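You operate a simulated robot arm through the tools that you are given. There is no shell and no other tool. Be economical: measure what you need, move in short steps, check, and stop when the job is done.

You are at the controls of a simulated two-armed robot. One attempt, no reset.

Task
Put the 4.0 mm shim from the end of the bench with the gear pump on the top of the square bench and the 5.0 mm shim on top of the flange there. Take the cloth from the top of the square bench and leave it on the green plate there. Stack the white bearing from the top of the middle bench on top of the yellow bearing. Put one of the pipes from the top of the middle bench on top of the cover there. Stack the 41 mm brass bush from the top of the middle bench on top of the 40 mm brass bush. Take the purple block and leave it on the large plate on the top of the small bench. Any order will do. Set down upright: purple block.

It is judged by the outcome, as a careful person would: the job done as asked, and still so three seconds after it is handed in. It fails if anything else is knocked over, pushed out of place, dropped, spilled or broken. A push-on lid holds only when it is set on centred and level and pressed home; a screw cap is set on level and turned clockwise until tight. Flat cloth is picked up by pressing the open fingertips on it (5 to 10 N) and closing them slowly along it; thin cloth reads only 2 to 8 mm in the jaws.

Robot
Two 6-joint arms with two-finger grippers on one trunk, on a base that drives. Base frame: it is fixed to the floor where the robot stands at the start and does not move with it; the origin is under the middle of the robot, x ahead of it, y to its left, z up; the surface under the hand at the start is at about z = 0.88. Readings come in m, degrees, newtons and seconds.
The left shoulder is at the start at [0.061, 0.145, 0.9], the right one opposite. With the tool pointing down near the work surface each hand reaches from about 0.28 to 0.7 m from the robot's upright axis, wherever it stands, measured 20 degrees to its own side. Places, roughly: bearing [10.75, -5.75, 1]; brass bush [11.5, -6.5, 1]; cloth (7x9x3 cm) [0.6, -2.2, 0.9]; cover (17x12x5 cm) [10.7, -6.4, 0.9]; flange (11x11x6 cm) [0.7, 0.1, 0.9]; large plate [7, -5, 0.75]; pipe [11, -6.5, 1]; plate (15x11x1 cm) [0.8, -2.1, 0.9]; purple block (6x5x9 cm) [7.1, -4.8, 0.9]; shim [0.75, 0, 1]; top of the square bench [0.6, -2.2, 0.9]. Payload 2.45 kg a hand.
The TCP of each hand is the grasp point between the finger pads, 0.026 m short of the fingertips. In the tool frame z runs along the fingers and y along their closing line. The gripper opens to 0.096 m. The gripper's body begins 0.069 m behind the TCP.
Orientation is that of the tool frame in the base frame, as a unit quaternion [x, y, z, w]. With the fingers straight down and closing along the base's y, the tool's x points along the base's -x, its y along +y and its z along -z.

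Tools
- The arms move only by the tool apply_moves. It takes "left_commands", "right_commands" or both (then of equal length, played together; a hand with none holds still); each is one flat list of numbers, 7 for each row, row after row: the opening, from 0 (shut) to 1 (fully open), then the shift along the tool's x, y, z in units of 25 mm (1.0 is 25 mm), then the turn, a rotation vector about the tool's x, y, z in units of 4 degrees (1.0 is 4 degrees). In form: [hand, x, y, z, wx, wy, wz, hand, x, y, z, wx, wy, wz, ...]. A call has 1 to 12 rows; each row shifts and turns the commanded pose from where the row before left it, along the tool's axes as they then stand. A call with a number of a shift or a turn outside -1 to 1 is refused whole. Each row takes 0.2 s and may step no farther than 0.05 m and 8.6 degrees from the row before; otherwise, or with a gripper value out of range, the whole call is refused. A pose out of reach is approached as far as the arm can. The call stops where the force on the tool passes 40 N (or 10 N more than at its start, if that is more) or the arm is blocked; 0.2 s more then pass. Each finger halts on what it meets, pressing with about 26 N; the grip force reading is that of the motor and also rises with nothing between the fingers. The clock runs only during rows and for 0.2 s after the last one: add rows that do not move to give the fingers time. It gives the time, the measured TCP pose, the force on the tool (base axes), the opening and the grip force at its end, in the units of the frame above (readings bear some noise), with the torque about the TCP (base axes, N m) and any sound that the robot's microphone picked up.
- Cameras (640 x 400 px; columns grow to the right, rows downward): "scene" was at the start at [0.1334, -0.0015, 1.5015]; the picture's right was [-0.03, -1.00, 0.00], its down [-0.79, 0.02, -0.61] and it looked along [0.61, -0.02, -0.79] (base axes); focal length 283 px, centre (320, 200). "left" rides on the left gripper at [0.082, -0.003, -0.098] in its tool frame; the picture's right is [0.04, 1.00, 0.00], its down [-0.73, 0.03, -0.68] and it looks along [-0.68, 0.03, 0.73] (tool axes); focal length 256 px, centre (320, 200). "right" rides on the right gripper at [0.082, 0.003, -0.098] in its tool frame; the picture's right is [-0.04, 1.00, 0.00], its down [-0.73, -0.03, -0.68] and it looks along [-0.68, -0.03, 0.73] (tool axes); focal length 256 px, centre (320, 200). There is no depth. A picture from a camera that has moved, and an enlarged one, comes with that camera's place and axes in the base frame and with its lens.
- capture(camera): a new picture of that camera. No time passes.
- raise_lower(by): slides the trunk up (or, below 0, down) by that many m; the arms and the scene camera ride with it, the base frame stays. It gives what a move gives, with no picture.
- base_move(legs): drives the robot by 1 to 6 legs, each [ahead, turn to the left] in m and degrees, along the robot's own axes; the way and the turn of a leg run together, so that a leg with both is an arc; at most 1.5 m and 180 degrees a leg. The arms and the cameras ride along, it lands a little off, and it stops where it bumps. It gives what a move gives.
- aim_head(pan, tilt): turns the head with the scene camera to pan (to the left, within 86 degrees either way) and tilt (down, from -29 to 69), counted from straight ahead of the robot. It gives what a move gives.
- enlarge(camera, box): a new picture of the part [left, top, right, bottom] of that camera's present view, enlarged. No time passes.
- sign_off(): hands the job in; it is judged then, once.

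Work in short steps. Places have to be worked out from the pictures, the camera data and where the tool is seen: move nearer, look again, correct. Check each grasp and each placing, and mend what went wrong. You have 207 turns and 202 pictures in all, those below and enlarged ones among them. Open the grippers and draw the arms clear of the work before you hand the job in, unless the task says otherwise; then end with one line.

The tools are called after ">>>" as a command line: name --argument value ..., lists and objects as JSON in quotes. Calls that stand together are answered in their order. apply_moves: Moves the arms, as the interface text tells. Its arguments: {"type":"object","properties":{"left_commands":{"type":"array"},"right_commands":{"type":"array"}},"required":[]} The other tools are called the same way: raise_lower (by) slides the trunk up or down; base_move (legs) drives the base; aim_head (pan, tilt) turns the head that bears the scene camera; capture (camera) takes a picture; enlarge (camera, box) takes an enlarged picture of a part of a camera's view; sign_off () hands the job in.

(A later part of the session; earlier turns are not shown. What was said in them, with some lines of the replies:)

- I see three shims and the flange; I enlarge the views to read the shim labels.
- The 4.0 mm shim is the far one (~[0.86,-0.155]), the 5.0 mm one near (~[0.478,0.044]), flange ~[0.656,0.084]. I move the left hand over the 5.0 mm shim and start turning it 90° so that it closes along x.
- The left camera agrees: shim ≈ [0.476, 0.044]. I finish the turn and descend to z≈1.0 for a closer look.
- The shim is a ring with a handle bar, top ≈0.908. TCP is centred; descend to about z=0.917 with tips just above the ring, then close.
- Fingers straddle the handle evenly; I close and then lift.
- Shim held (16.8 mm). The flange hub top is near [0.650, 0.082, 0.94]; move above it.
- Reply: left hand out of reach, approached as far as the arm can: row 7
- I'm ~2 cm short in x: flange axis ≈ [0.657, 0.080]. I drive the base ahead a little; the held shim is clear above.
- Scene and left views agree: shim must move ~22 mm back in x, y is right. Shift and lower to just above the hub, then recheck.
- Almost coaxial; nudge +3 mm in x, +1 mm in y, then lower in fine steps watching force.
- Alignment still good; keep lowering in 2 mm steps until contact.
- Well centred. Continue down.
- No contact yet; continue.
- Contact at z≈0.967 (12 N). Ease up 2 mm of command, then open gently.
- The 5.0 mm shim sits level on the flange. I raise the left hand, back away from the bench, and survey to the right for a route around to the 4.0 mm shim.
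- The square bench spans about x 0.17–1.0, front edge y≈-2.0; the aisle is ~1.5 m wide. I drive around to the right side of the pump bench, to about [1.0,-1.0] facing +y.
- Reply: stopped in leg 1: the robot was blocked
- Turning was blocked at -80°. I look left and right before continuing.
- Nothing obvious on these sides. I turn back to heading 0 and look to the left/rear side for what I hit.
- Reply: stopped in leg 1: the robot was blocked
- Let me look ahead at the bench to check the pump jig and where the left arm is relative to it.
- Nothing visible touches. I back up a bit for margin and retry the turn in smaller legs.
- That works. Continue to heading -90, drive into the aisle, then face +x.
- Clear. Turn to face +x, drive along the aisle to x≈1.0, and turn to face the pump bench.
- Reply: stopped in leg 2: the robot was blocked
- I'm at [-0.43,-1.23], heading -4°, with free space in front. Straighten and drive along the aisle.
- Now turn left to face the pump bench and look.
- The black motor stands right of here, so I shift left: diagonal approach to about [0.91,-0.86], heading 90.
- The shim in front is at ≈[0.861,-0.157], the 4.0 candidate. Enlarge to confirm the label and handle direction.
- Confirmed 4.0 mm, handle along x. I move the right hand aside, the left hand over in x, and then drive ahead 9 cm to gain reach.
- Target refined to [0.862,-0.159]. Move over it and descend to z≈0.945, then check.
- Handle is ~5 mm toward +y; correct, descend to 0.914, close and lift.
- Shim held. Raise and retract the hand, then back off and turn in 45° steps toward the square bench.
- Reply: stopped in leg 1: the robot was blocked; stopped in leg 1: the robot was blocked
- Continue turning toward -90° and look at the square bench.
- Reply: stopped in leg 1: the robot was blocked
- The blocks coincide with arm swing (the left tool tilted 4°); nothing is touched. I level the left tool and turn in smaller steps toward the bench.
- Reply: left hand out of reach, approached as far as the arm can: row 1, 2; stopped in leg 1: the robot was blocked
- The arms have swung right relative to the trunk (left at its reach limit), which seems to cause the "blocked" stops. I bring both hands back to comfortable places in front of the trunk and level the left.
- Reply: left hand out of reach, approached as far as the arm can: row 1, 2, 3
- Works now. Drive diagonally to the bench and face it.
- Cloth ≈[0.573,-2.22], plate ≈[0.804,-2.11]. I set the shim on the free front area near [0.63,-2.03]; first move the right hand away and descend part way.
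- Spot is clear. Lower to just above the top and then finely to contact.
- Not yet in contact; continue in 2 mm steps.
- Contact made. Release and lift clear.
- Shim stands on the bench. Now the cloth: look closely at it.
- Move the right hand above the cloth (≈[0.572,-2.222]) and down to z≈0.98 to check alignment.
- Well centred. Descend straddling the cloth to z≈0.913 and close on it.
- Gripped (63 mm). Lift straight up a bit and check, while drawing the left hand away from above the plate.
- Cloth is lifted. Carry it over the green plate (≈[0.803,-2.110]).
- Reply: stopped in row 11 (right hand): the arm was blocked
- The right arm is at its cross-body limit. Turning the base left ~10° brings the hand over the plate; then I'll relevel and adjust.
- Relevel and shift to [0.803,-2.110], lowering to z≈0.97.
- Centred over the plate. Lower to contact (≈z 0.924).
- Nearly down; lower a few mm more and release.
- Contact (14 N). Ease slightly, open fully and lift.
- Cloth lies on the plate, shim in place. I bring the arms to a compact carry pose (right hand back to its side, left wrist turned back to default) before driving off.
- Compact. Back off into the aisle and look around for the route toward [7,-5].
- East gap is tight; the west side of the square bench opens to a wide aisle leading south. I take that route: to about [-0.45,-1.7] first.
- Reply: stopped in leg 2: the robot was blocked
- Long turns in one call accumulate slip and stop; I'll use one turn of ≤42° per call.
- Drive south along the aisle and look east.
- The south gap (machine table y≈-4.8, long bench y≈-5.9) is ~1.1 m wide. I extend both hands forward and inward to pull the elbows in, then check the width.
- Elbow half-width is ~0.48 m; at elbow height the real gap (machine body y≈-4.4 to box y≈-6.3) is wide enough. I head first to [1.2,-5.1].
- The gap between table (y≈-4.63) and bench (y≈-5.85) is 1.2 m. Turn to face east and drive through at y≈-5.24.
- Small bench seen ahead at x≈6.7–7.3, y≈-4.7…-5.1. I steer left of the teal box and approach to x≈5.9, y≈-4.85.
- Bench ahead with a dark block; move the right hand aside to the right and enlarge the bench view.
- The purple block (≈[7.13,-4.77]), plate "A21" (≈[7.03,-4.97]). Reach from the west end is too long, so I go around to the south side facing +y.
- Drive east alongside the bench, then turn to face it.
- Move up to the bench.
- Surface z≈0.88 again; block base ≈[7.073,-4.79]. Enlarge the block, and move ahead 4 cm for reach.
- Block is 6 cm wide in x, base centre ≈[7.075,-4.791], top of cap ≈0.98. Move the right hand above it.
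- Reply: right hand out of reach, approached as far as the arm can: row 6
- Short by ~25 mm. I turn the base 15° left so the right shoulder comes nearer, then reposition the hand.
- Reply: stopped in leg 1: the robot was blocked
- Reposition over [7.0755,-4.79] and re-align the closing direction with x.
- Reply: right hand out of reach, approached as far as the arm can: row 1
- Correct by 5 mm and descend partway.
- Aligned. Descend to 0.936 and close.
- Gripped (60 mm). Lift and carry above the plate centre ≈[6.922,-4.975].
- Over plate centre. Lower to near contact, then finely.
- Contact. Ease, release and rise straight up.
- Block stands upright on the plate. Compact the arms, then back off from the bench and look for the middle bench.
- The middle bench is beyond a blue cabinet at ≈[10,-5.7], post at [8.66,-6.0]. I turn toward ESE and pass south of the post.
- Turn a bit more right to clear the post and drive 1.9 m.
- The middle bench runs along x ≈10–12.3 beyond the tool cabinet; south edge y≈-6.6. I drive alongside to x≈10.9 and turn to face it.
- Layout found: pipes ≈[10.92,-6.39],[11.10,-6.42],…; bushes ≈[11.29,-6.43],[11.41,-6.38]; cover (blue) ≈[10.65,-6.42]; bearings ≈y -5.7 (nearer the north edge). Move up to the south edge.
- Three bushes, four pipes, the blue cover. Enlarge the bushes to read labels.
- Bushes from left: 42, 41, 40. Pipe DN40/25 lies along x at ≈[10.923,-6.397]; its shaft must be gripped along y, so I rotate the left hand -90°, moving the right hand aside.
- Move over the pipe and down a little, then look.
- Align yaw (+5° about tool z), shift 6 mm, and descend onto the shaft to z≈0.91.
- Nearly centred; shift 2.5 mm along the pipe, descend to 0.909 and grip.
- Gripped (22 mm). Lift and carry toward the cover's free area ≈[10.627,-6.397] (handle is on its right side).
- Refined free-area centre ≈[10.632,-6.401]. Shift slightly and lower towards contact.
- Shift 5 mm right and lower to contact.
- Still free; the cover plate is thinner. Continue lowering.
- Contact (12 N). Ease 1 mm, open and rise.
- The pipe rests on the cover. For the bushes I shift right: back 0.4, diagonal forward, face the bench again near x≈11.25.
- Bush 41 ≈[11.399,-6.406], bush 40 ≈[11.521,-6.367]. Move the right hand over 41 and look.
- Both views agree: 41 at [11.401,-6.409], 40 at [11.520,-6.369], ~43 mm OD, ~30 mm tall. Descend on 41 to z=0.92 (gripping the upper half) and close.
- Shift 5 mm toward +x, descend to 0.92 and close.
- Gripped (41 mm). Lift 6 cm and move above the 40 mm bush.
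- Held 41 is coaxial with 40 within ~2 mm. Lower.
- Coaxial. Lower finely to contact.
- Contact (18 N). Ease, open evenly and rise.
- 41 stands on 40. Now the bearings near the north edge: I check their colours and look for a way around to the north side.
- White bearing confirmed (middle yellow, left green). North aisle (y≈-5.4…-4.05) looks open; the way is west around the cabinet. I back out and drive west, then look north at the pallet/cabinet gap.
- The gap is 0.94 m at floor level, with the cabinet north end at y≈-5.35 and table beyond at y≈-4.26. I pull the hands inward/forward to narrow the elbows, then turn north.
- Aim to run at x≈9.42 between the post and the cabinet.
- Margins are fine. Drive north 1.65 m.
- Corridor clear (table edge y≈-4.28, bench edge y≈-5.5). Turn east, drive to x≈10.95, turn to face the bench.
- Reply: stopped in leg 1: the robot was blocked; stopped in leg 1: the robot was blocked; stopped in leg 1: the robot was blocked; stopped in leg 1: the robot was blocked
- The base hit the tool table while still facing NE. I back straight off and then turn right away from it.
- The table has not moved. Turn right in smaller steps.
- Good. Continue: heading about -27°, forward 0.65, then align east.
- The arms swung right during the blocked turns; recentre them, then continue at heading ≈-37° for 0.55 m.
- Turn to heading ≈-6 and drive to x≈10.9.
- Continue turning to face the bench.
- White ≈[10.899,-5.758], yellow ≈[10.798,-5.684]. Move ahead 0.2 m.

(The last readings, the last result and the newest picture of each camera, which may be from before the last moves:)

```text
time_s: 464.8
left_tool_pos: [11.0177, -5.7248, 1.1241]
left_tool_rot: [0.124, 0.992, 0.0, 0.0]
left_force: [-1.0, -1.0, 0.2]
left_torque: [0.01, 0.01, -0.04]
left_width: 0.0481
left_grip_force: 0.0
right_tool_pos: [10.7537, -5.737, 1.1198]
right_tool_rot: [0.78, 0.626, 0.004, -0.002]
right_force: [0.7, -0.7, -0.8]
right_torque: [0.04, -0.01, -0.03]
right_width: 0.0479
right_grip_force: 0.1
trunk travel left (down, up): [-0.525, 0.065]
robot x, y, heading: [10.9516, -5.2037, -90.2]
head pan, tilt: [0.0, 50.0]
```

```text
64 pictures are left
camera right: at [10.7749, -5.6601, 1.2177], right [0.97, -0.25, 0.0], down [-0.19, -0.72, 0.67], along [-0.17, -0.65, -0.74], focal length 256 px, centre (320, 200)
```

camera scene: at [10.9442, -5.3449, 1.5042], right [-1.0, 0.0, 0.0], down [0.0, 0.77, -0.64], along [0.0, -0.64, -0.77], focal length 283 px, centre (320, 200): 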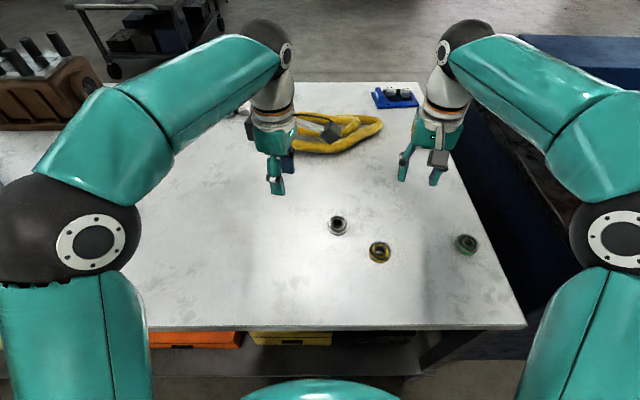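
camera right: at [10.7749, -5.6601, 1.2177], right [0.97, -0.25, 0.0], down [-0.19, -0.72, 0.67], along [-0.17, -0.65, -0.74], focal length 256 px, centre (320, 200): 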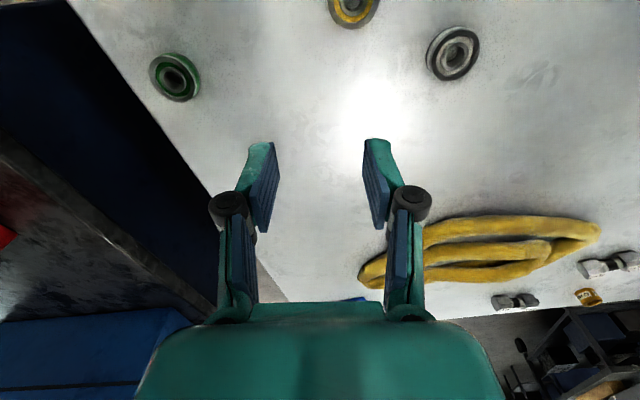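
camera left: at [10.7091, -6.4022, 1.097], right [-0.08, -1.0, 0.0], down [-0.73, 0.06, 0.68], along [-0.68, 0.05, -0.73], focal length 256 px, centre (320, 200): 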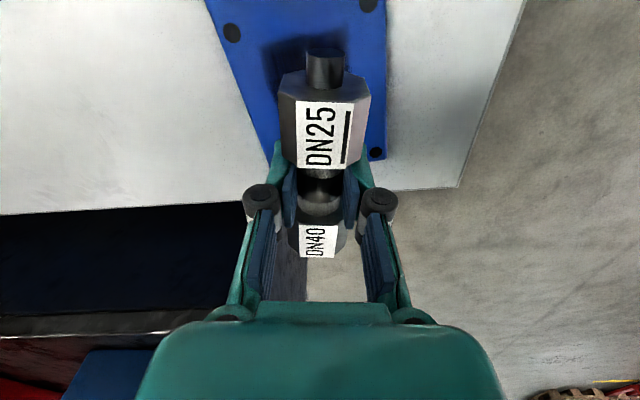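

White at [10.900,-5.764], yellow at [10.800,-5.690]. Move the left hand away to +x and bring the right hand over the white bearing, opening it.

>>> apply_moves --left_commands '[0.5, -0.97, 0.25, 0, 0, 0, 0, 0.5, -0.97, 0.25, 0, 0, 0, 0, 0.5, -0.97, 0.25, 0, 0, 0, 0, 0.5, -0.97, 0.25, 0, 0, 0, 0, 0.5, -0.97, 0.25, 0, 0, 0, 0, 0.5, -0.97, 0.25, 0, 0, 0, 0, 0.5, -0.97, 0.25, 0, 0, 0, 0, 0.5, -0.97, 0.25, 0, 0, 0, 0, 0.5, 0, 0, 0, 0, 0, 0, 0.5, 0, 0, 0, 0, 0, 0, 0.5, 0, 0, 0, 0, 0, 0, 0.5, 0, 0, 0, 0, 0, 0]' --right_commands '[0.85, 0, 0, 0, 0, 0, 0, 0.85, 0, 0, 0, 0, 0, 0, 0.85, 0, 0, 0, 0, 0, 0, 0.85, 0, 0, 0, 0, 0, 0, 0.85, 0.035, 0.99, 0, 0, 0, 0, 0.85, 0.035, 0.99, 0, 0, 0, 0, 0.85, 0.035, 0.99, 0, 0, 0, 0, 0.85, 0.035, 0.99, 0, 0, 0, 0, 0.85, 0.035, 0.99, 0, 0, 0, 0, 0.85, 0.035, 0.99, 0, 0, 0, 0, 0.85, 0, 0, 1, 0, 0, 0, 0.85, 0, 0, 1, 0, 0, 0]'

>>> apply_moves --right_commands '[0.85, 0, 0, 1, 0, 0, 0, 0.85, 0, 0, 1, 0, 0, 0, 0.85, 0, 0, 0.8, 0, 0, 0, 0.85, 0, 0, 0, 0, 0, 0]'

>>> capture --camera "right"

>>> enlarge --camera "scene" --box '[290, 180, 430, 280]'

```text
time_s: 467.4
left_tool_pos: [11.2179, -5.7223, 1.1239]
left_tool_rot: [0.124, 0.992, -0.001, -0.001]
left_force: [-0.1, 0.1, 0.2]
left_torque: [0.0, 0.03, 0.0]
left_width: 0.0478
left_grip_force: 0.0
right_tool_pos: [10.902, -5.7623, 1.0681]
right_tool_rot: [0.78, 0.626, 0.002, -0.002]
right_force: [0.2, -0.5, 0.2]
right_torque: [0.01, 0.04, 0.01]
right_width: 0.0817
right_grip_force: 0.0
trunk travel left (down, up): [-0.525, 0.065]
robot x, y, heading: [10.9467, -5.201, -90.1]
head pan, tilt: [0.0, 50.0]
```

```text
time_s: 468.4
left_tool_pos: [11.2187, -5.7221, 1.1238]
left_tool_rot: [0.124, 0.992, -0.002, -0.001]
left_force: [0.3, 0.4, -0.1]
left_torque: [-0.01, -0.03, -0.01]
left_width: 0.0482
left_grip_force: 0.0
right_tool_pos: [10.9013, -5.7603, 0.9992]
right_tool_rot: [0.78, 0.626, 0.003, -0.002]
right_force: [1.0, -0.4, 0.1]
right_torque: [0.01, 0.0, -0.01]
right_width: 0.0816
right_grip_force: 0.2
trunk travel left (down, up): [-0.525, 0.065]
robot x, y, heading: [10.9442, -5.2037, -90.1]
head pan, tilt: [0.0, 50.0]
```

```text
63 pictures are left
camera right: at [10.9222, -5.683, 1.0989], right [0.97, -0.25, 0.0], down [-0.19, -0.71, 0.67], along [-0.17, -0.65, -0.74], focal length 256 px, centre (320, 200)
```

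right: 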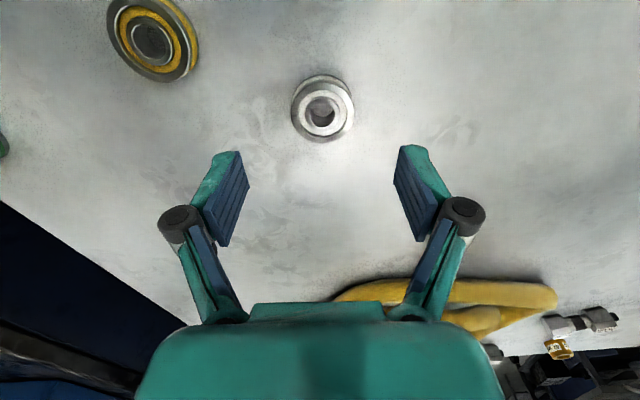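

```text
4.00 times, centred on (360, 230) of scene
camera zoom: at [10.9443, -5.3427, 1.5045], right [-1.0, 0.0, 0.0], down [0.0, 0.77, -0.64], along [0.0, -0.64, -0.77], focal length 1131 px, centre (160, 80)
```

zoom: 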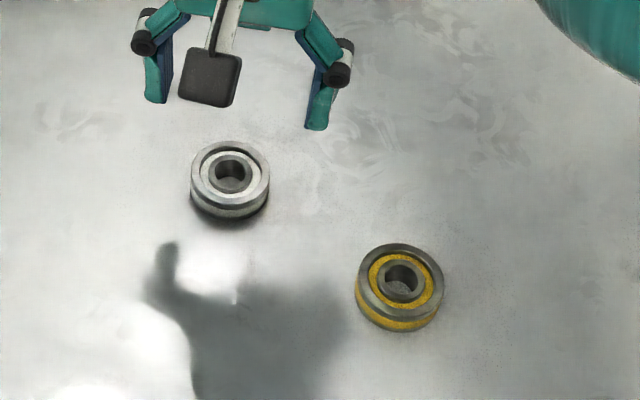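

White at [10.901,-5.763], yellow at [10.799,-5.687], OD ~52 mm. Descend to z=0.912 and grip.

>>> apply_moves --right_commands '[0.85, -0.12, 0, 1, 0, 0, 0, 0.85, 0, 0, 1, 0, 0, 0, 0.85, 0, 0, 0.9, 0, 0, 0, 0.85, 0, 0, 0.5, 0, 0, 0, 0.7, 0, 0, 0, 0, 0, 0, 0.55, 0, 0, 0, 0, 0, 0, 0.4, 0, 0, 0, 0, 0, 0, 0.4, 0, 0, 0, 0, 0, 0, 0.4, 0, 0, 0, 0, 0, 0]'

>>> enlarge --camera "right" --box '[220, 60, 420, 260]'

```text
time_s: 470.4
left_tool_pos: [11.2185, -5.7219, 1.1238]
left_tool_rot: [0.123, 0.992, -0.002, -0.001]
left_force: [0.7, -0.9, 0.5]
left_torque: [-0.01, 0.02, 0.0]
left_width: 0.048
left_grip_force: 0.0
right_tool_pos: [10.8987, -5.7643, 0.9141]
right_tool_rot: [0.78, 0.626, 0.003, -0.002]
right_force: [0.8, -0.5, 1.2]
right_torque: [-0.07, -0.09, -0.01]
right_width: 0.0505
right_grip_force: 25.9
trunk travel left (down, up): [-0.525, 0.065]
robot x, y, heading: [10.9477, -5.2033, -90.0]
head pan, tilt: [0.0, 50.0]
```

```text
2.00 times, centred on (320, 160) of right
camera zoom: at [10.9208, -5.6861, 1.0141], right [0.97, -0.25, 0.0], down [-0.19, -0.71, 0.67], along [-0.17, -0.65, -0.74], focal length 512 px, centre (320, 280)
```

zoom: 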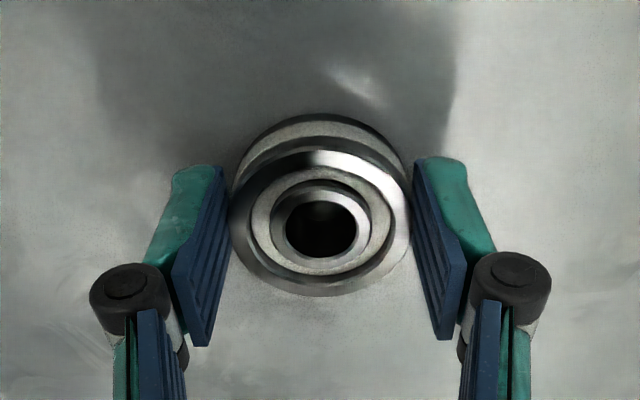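

Gripped (50.5 mm). Lift and move above the yellow bearing.

>>> apply_moves --right_commands '[0.4, 0, 0, -0.5, 0, 0, 0, 0.4, 0, 0, -1, 0, 0, 0, 0.4, 0, 0, -0.8, 0, 0, 0, 0.4, 0.425, -0.93, 0, 0, 0, 0, 0.4, 0.425, -0.93, 0, 0, 0, 0, 0.4, 0.425, -0.93, 0, 0, 0, 0, 0.4, 0.425, -0.93, 0, 0, 0, 0, 0.4, 0.425, -0.93, 0, 0, 0, 0, 0.4, 0, 0, 0, 0, 0, 0]'

>>> enlarge --camera "right" --box '[220, 60, 420, 260]'

>>> enlarge --camera "scene" --box '[330, 200, 430, 280]'

```text
time_s: 472.4
left_tool_pos: [11.2189, -5.7219, 1.1239]
left_tool_rot: [0.123, 0.992, -0.001, -0.001]
left_force: [-0.3, 0.3, -0.1]
left_torque: [0.01, 0.02, 0.01]
left_width: 0.0482
left_grip_force: 0.1
right_tool_pos: [10.7964, -5.687, 0.9711]
right_tool_rot: [0.779, 0.627, 0.003, -0.002]
right_force: [0.7, -0.2, -1.7]
right_torque: [0.04, 0.0, -0.04]
right_width: 0.0507
right_grip_force: 25.5
trunk travel left (down, up): [-0.525, 0.065]
robot x, y, heading: [10.9473, -5.2002, -90.2]
head pan, tilt: [0.0, 50.0]
```

```text
2.00 times, centred on (320, 160) of right
camera zoom: at [10.819, -5.609, 1.0703], right [0.97, -0.25, 0.0], down [-0.19, -0.72, 0.67], along [-0.17, -0.65, -0.74], focal length 512 px, centre (320, 280)
```

zoom: 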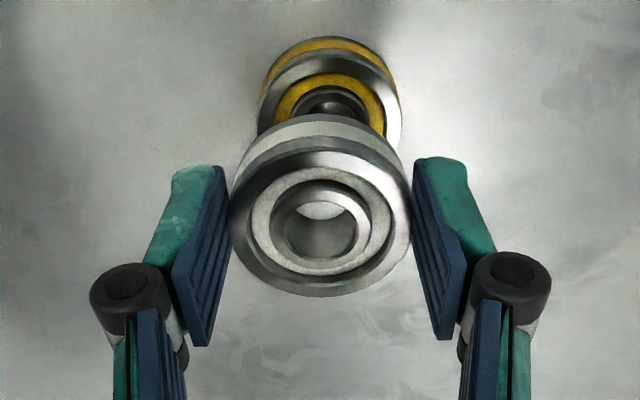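

```text
5.00 times, centred on (380, 240) of scene
camera zoom: at [10.9445, -5.3436, 1.5043], right [-1.0, 0.0, 0.0], down [0.0, 0.77, -0.64], along [0.0, -0.64, -0.77], focal length 1413 px, centre (20, 0)
```

zoom: 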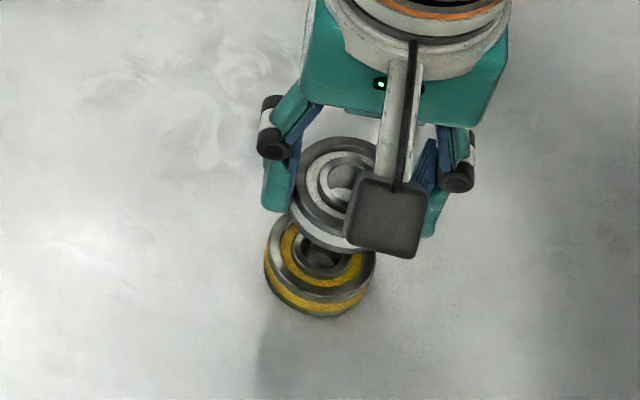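

Both views suggest moving ~+4.5 mm x, +5 mm y. Apply and lower partway, then recheck.

>>> apply_moves --right_commands '[0.4, 0.235, 0.13, 0, 0, 0, 0, 0.4, 0, 0, 0.5, 0, 0, 0, 0.4, 0, 0, 0.4, 0, 0, 0, 0.4, 0, 0, 0, 0, 0, 0]'

>>> enlarge --camera "right" --box '[220, 60, 420, 260]'

>>> enlarge --camera "scene" --box '[330, 200, 430, 280]'

```text
time_s: 473.4
left_tool_pos: [11.218, -5.7219, 1.1245]
left_tool_rot: [0.124, 0.992, -0.001, -0.001]
left_force: [1.1, 0.5, 0.0]
left_torque: [0.01, 0.01, 0.0]
left_width: 0.048
left_grip_force: 0.0
right_tool_pos: [10.8014, -5.6823, 0.9492]
right_tool_rot: [0.78, 0.626, 0.003, -0.002]
right_force: [0.4, -0.4, -0.8]
right_torque: [0.0, 0.0, 0.0]
right_width: 0.0504
right_grip_force: 26.2
trunk travel left (down, up): [-0.525, 0.065]
robot x, y, heading: [10.9442, -5.2023, -90.2]
head pan, tilt: [0.0, 50.0]
```

```text
2.00 times, centred on (320, 160) of right
camera zoom: at [10.8233, -5.6049, 1.048], right [0.97, -0.25, 0.0], down [-0.19, -0.72, 0.67], along [-0.17, -0.65, -0.74], focal length 512 px, centre (320, 280)
```

zoom: 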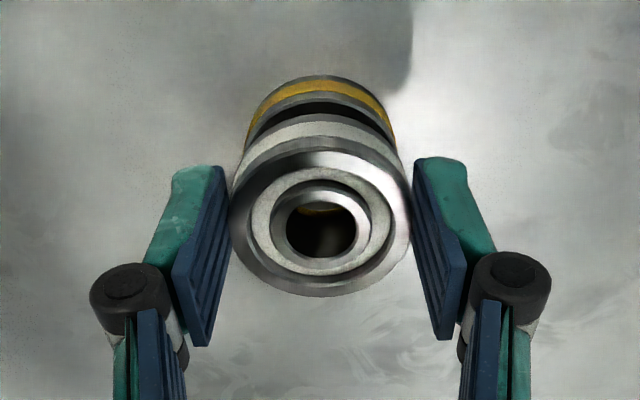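

```text
5.00 times, centred on (380, 240) of scene
camera zoom: at [10.9441, -5.343, 1.5044], right [-1.0, 0.0, 0.0], down [0.0, 0.77, -0.64], along [0.0, -0.64, -0.77], focal length 1413 px, centre (20, 0)
```

zoom: 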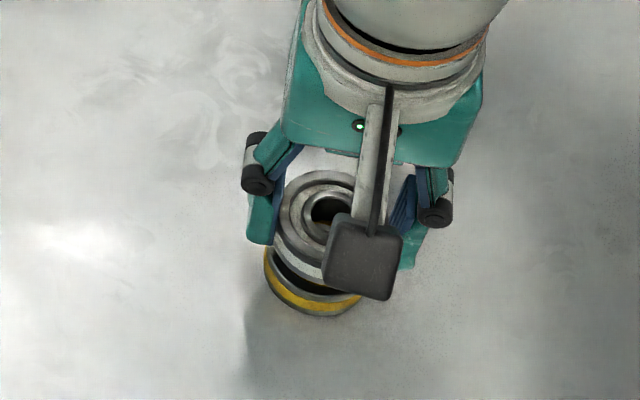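

Coaxial now. Lower finely to contact.

>>> apply_moves --right_commands '[0.4, 0, 0, 0.3, 0, 0, 0, 0.4, 0, 0, 0.12, 0, 0, 0, 0.4, 0, 0, 0.08, 0, 0, 0, 0.4, 0, 0, 0, 0, 0, 0]'

```text
time_s: 474.4
left_tool_pos: [11.217, -5.7224, 1.1252]
left_tool_rot: [0.124, 0.992, -0.001, -0.001]
left_force: [-0.1, 0.7, 0.0]
left_torque: [-0.03, -0.02, 0.02]
left_width: 0.0479
left_grip_force: 0.0
right_tool_pos: [10.8012, -5.6816, 0.9379]
right_tool_rot: [0.78, 0.626, 0.002, -0.003]
right_force: [0.5, 0.7, -1.3]
right_torque: [0.02, 0.0, 0.0]
right_width: 0.0506
right_grip_force: 25.9
trunk travel left (down, up): [-0.525, 0.065]
robot x, y, heading: [10.9502, -5.203, -89.9]
head pan, tilt: [0.0, 50.0]
```

>>> apply_moves --right_commands '[0.4, 0, 0, 0.08, 0, 0, 0, 0.4, 0, 0, 0.08, 0, 0, 0, 0.4, 0, 0, 0, 0, 0, 0]'

>>> enlarge --camera "scene" --box '[330, 200, 430, 280]'

```text
time_s: 475.2
left_tool_pos: [11.2168, -5.7209, 1.126]
left_tool_rot: [0.123, 0.992, -0.002, 0.0]
left_force: [-0.6, 0.4, -0.2]
left_torque: [-0.01, 0.01, 0.0]
left_width: 0.048
left_grip_force: 0.0
right_tool_pos: [10.8025, -5.6819, 0.9348]
right_tool_rot: [0.78, 0.626, 0.003, -0.001]
right_force: [-2.6, -1.7, 12.3]
right_torque: [0.02, 0.11, 0.02]
right_width: 0.0506
right_grip_force: 26.4
trunk travel left (down, up): [-0.525, 0.065]
robot x, y, heading: [10.948, -5.2043, -89.9]
head pan, tilt: [0.0, 50.0]
```

```text
5.00 times, centred on (380, 240) of scene
camera zoom: at [10.9442, -5.3419, 1.5048], right [-1.0, 0.0, 0.0], down [0.0, 0.77, -0.64], along [0.0, -0.64, -0.77], focal length 1413 px, centre (20, 0)
```

zoom: 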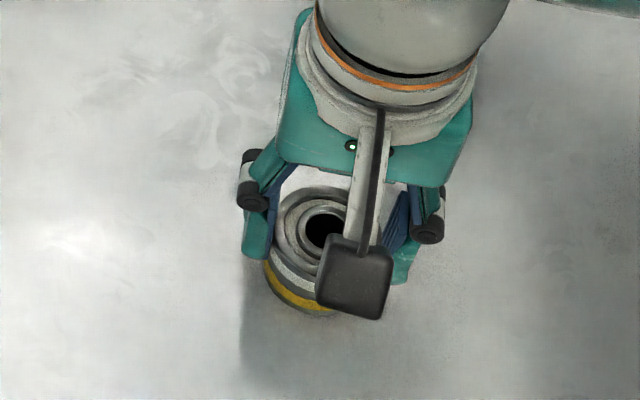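

Contact (12 N), nicely stacked. Ease, open, and rise.

>>> apply_moves --right_commands '[0.4, 0, 0, -0.06, 0, 0, 0, 0.65, 0, 0, 0, 0, 0, 0, 0.9, 0, 0, 0, 0, 0, 0, 0.9, 0, 0, 0, 0, 0, 0, 0.9, 0, 0, -0.4, 0, 0, 0, 0.9, 0, 0, -1, 0, 0, 0, 0.9, 0, 0, -1, 0, 0, 0, 0.9, 0, 0, -1, 0, 0, 0, 0.9, 0, 0, -1, 0, 0, 0, 0.9, 0, 0, -1, 0, 0, 0, 0.9, 0, 0, -1, 0, 0, 0, 0.9, 0, 0, 0, 0, 0, 0]'

>>> capture --camera "right"

>>> enlarge --camera "scene" --box '[330, 200, 430, 280]'

```text
time_s: 477.8
left_tool_pos: [11.2182, -5.7226, 1.1246]
left_tool_rot: [0.124, 0.992, -0.001, -0.001]
left_force: [0.5, -0.6, -0.2]
left_torque: [0.03, -0.02, -0.01]
left_width: 0.0476
left_grip_force: 0.1
right_tool_pos: [10.8016, -5.6842, 1.0937]
right_tool_rot: [0.78, 0.626, 0.003, -0.003]
right_force: [-0.6, 0.9, 0.0]
right_torque: [0.05, 0.01, 0.03]
right_width: 0.0863
right_grip_force: 0.1
trunk travel left (down, up): [-0.525, 0.065]
robot x, y, heading: [10.946, -5.2022, -89.9]
head pan, tilt: [0.0, 50.0]
```

```text
55 pictures are left
camera right: at [10.8225, -5.6069, 1.1935], right [0.97, -0.25, 0.0], down [-0.19, -0.71, 0.67], along [-0.17, -0.65, -0.74], focal length 256 px, centre (320, 200)
```

right: 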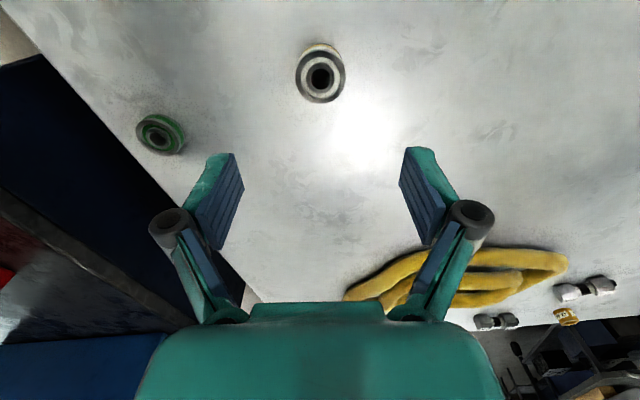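

```text
5.00 times, centred on (380, 240) of scene
camera zoom: at [10.9442, -5.3431, 1.5044], right [-1.0, 0.0, 0.0], down [0.0, 0.77, -0.64], along [0.0, -0.64, -0.77], focal length 1413 px, centre (20, 0)
```

zoom: 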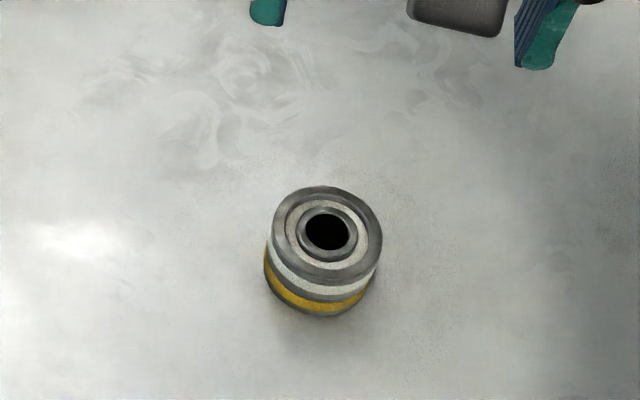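

White is stacked squarely on yellow. Open both grippers, raise the hands and back a little away, then take a last look.

>>> apply_moves --left_commands '[1, 0, 0, -0.8, 0, 0, 0, 1, 0, 0, 0, 0, 0, 0, 1, 0, 0, 0, 0, 0, 0, 1, 0, 0, 0, 0, 0, 0]' --right_commands '[1, 0, 0, -0.8, 0, 0, 0, 1, 0, 0, -0.8, 0, 0, 0, 1, 0, 0, 0, 0, 0, 0, 1, 0, 0, 0, 0, 0, 0]'

>>> base_move --legs '[[-0.2, 0]]'

>>> capture --camera "scene"

```text
time_s: 478.8
left_tool_pos: [11.2183, -5.7219, 1.1456]
left_tool_rot: [0.123, 0.992, -0.002, -0.001]
left_force: [-0.1, 0.2, -0.3]
left_torque: [-0.01, 0.0, 0.0]
left_width: 0.0959
left_grip_force: 0.0
right_tool_pos: [10.8019, -5.6844, 1.1359]
right_tool_rot: [0.779, 0.627, 0.003, -0.002]
right_force: [-0.2, 0.6, 0.1]
right_torque: [0.01, 0.03, 0.0]
right_width: 0.0958
right_grip_force: 0.1
trunk travel left (down, up): [-0.525, 0.065]
robot x, y, heading: [10.9475, -5.2038, -90.2]
head pan, tilt: [0.0, 50.0]
```

```text
time_s: 480.4
left_tool_pos: [11.2156, -5.5193, 1.1461]
left_tool_rot: [0.125, 0.992, -0.003, 0.0]
left_force: [-0.2, -0.1, -0.2]
left_torque: [-0.05, 0.0, 0.01]
left_width: 0.0961
left_grip_force: 0.0
right_tool_pos: [10.8005, -5.4774, 1.1352]
right_tool_rot: [0.781, 0.624, 0.003, -0.001]
right_force: [-0.1, 0.2, 0.4]
right_torque: [-0.05, 0.02, 0.06]
right_width: 0.0963
right_grip_force: 0.0
trunk travel left (down, up): [-0.525, 0.065]
robot x, y, heading: [10.9471, -5.0025, -90.4]
head pan, tilt: [0.0, 50.0]
```

```text
53 pictures are left
camera scene: at [10.9438, -5.1377, 1.5046], right [-1.0, 0.01, 0.0], down [0.0, 0.77, -0.64], along [0.0, -0.64, -0.77], focal length 283 px, centre (320, 200)
```

scene: 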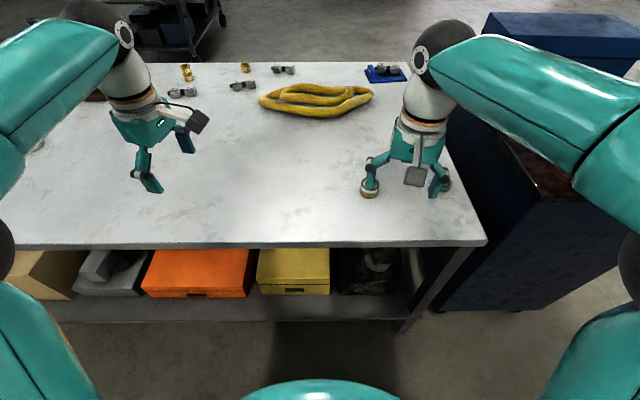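

Bush stack, pipe on cover and bearing stack are all standing; the hands are open and clear above. Handing in.

>>> sign_off

```text
The job is handed in.
```

All six placements are done and the job is handed in. On the way round the middle bench the base bumped the tool table behind it; nothing on it looked moved, but I didn't inspect it closely.
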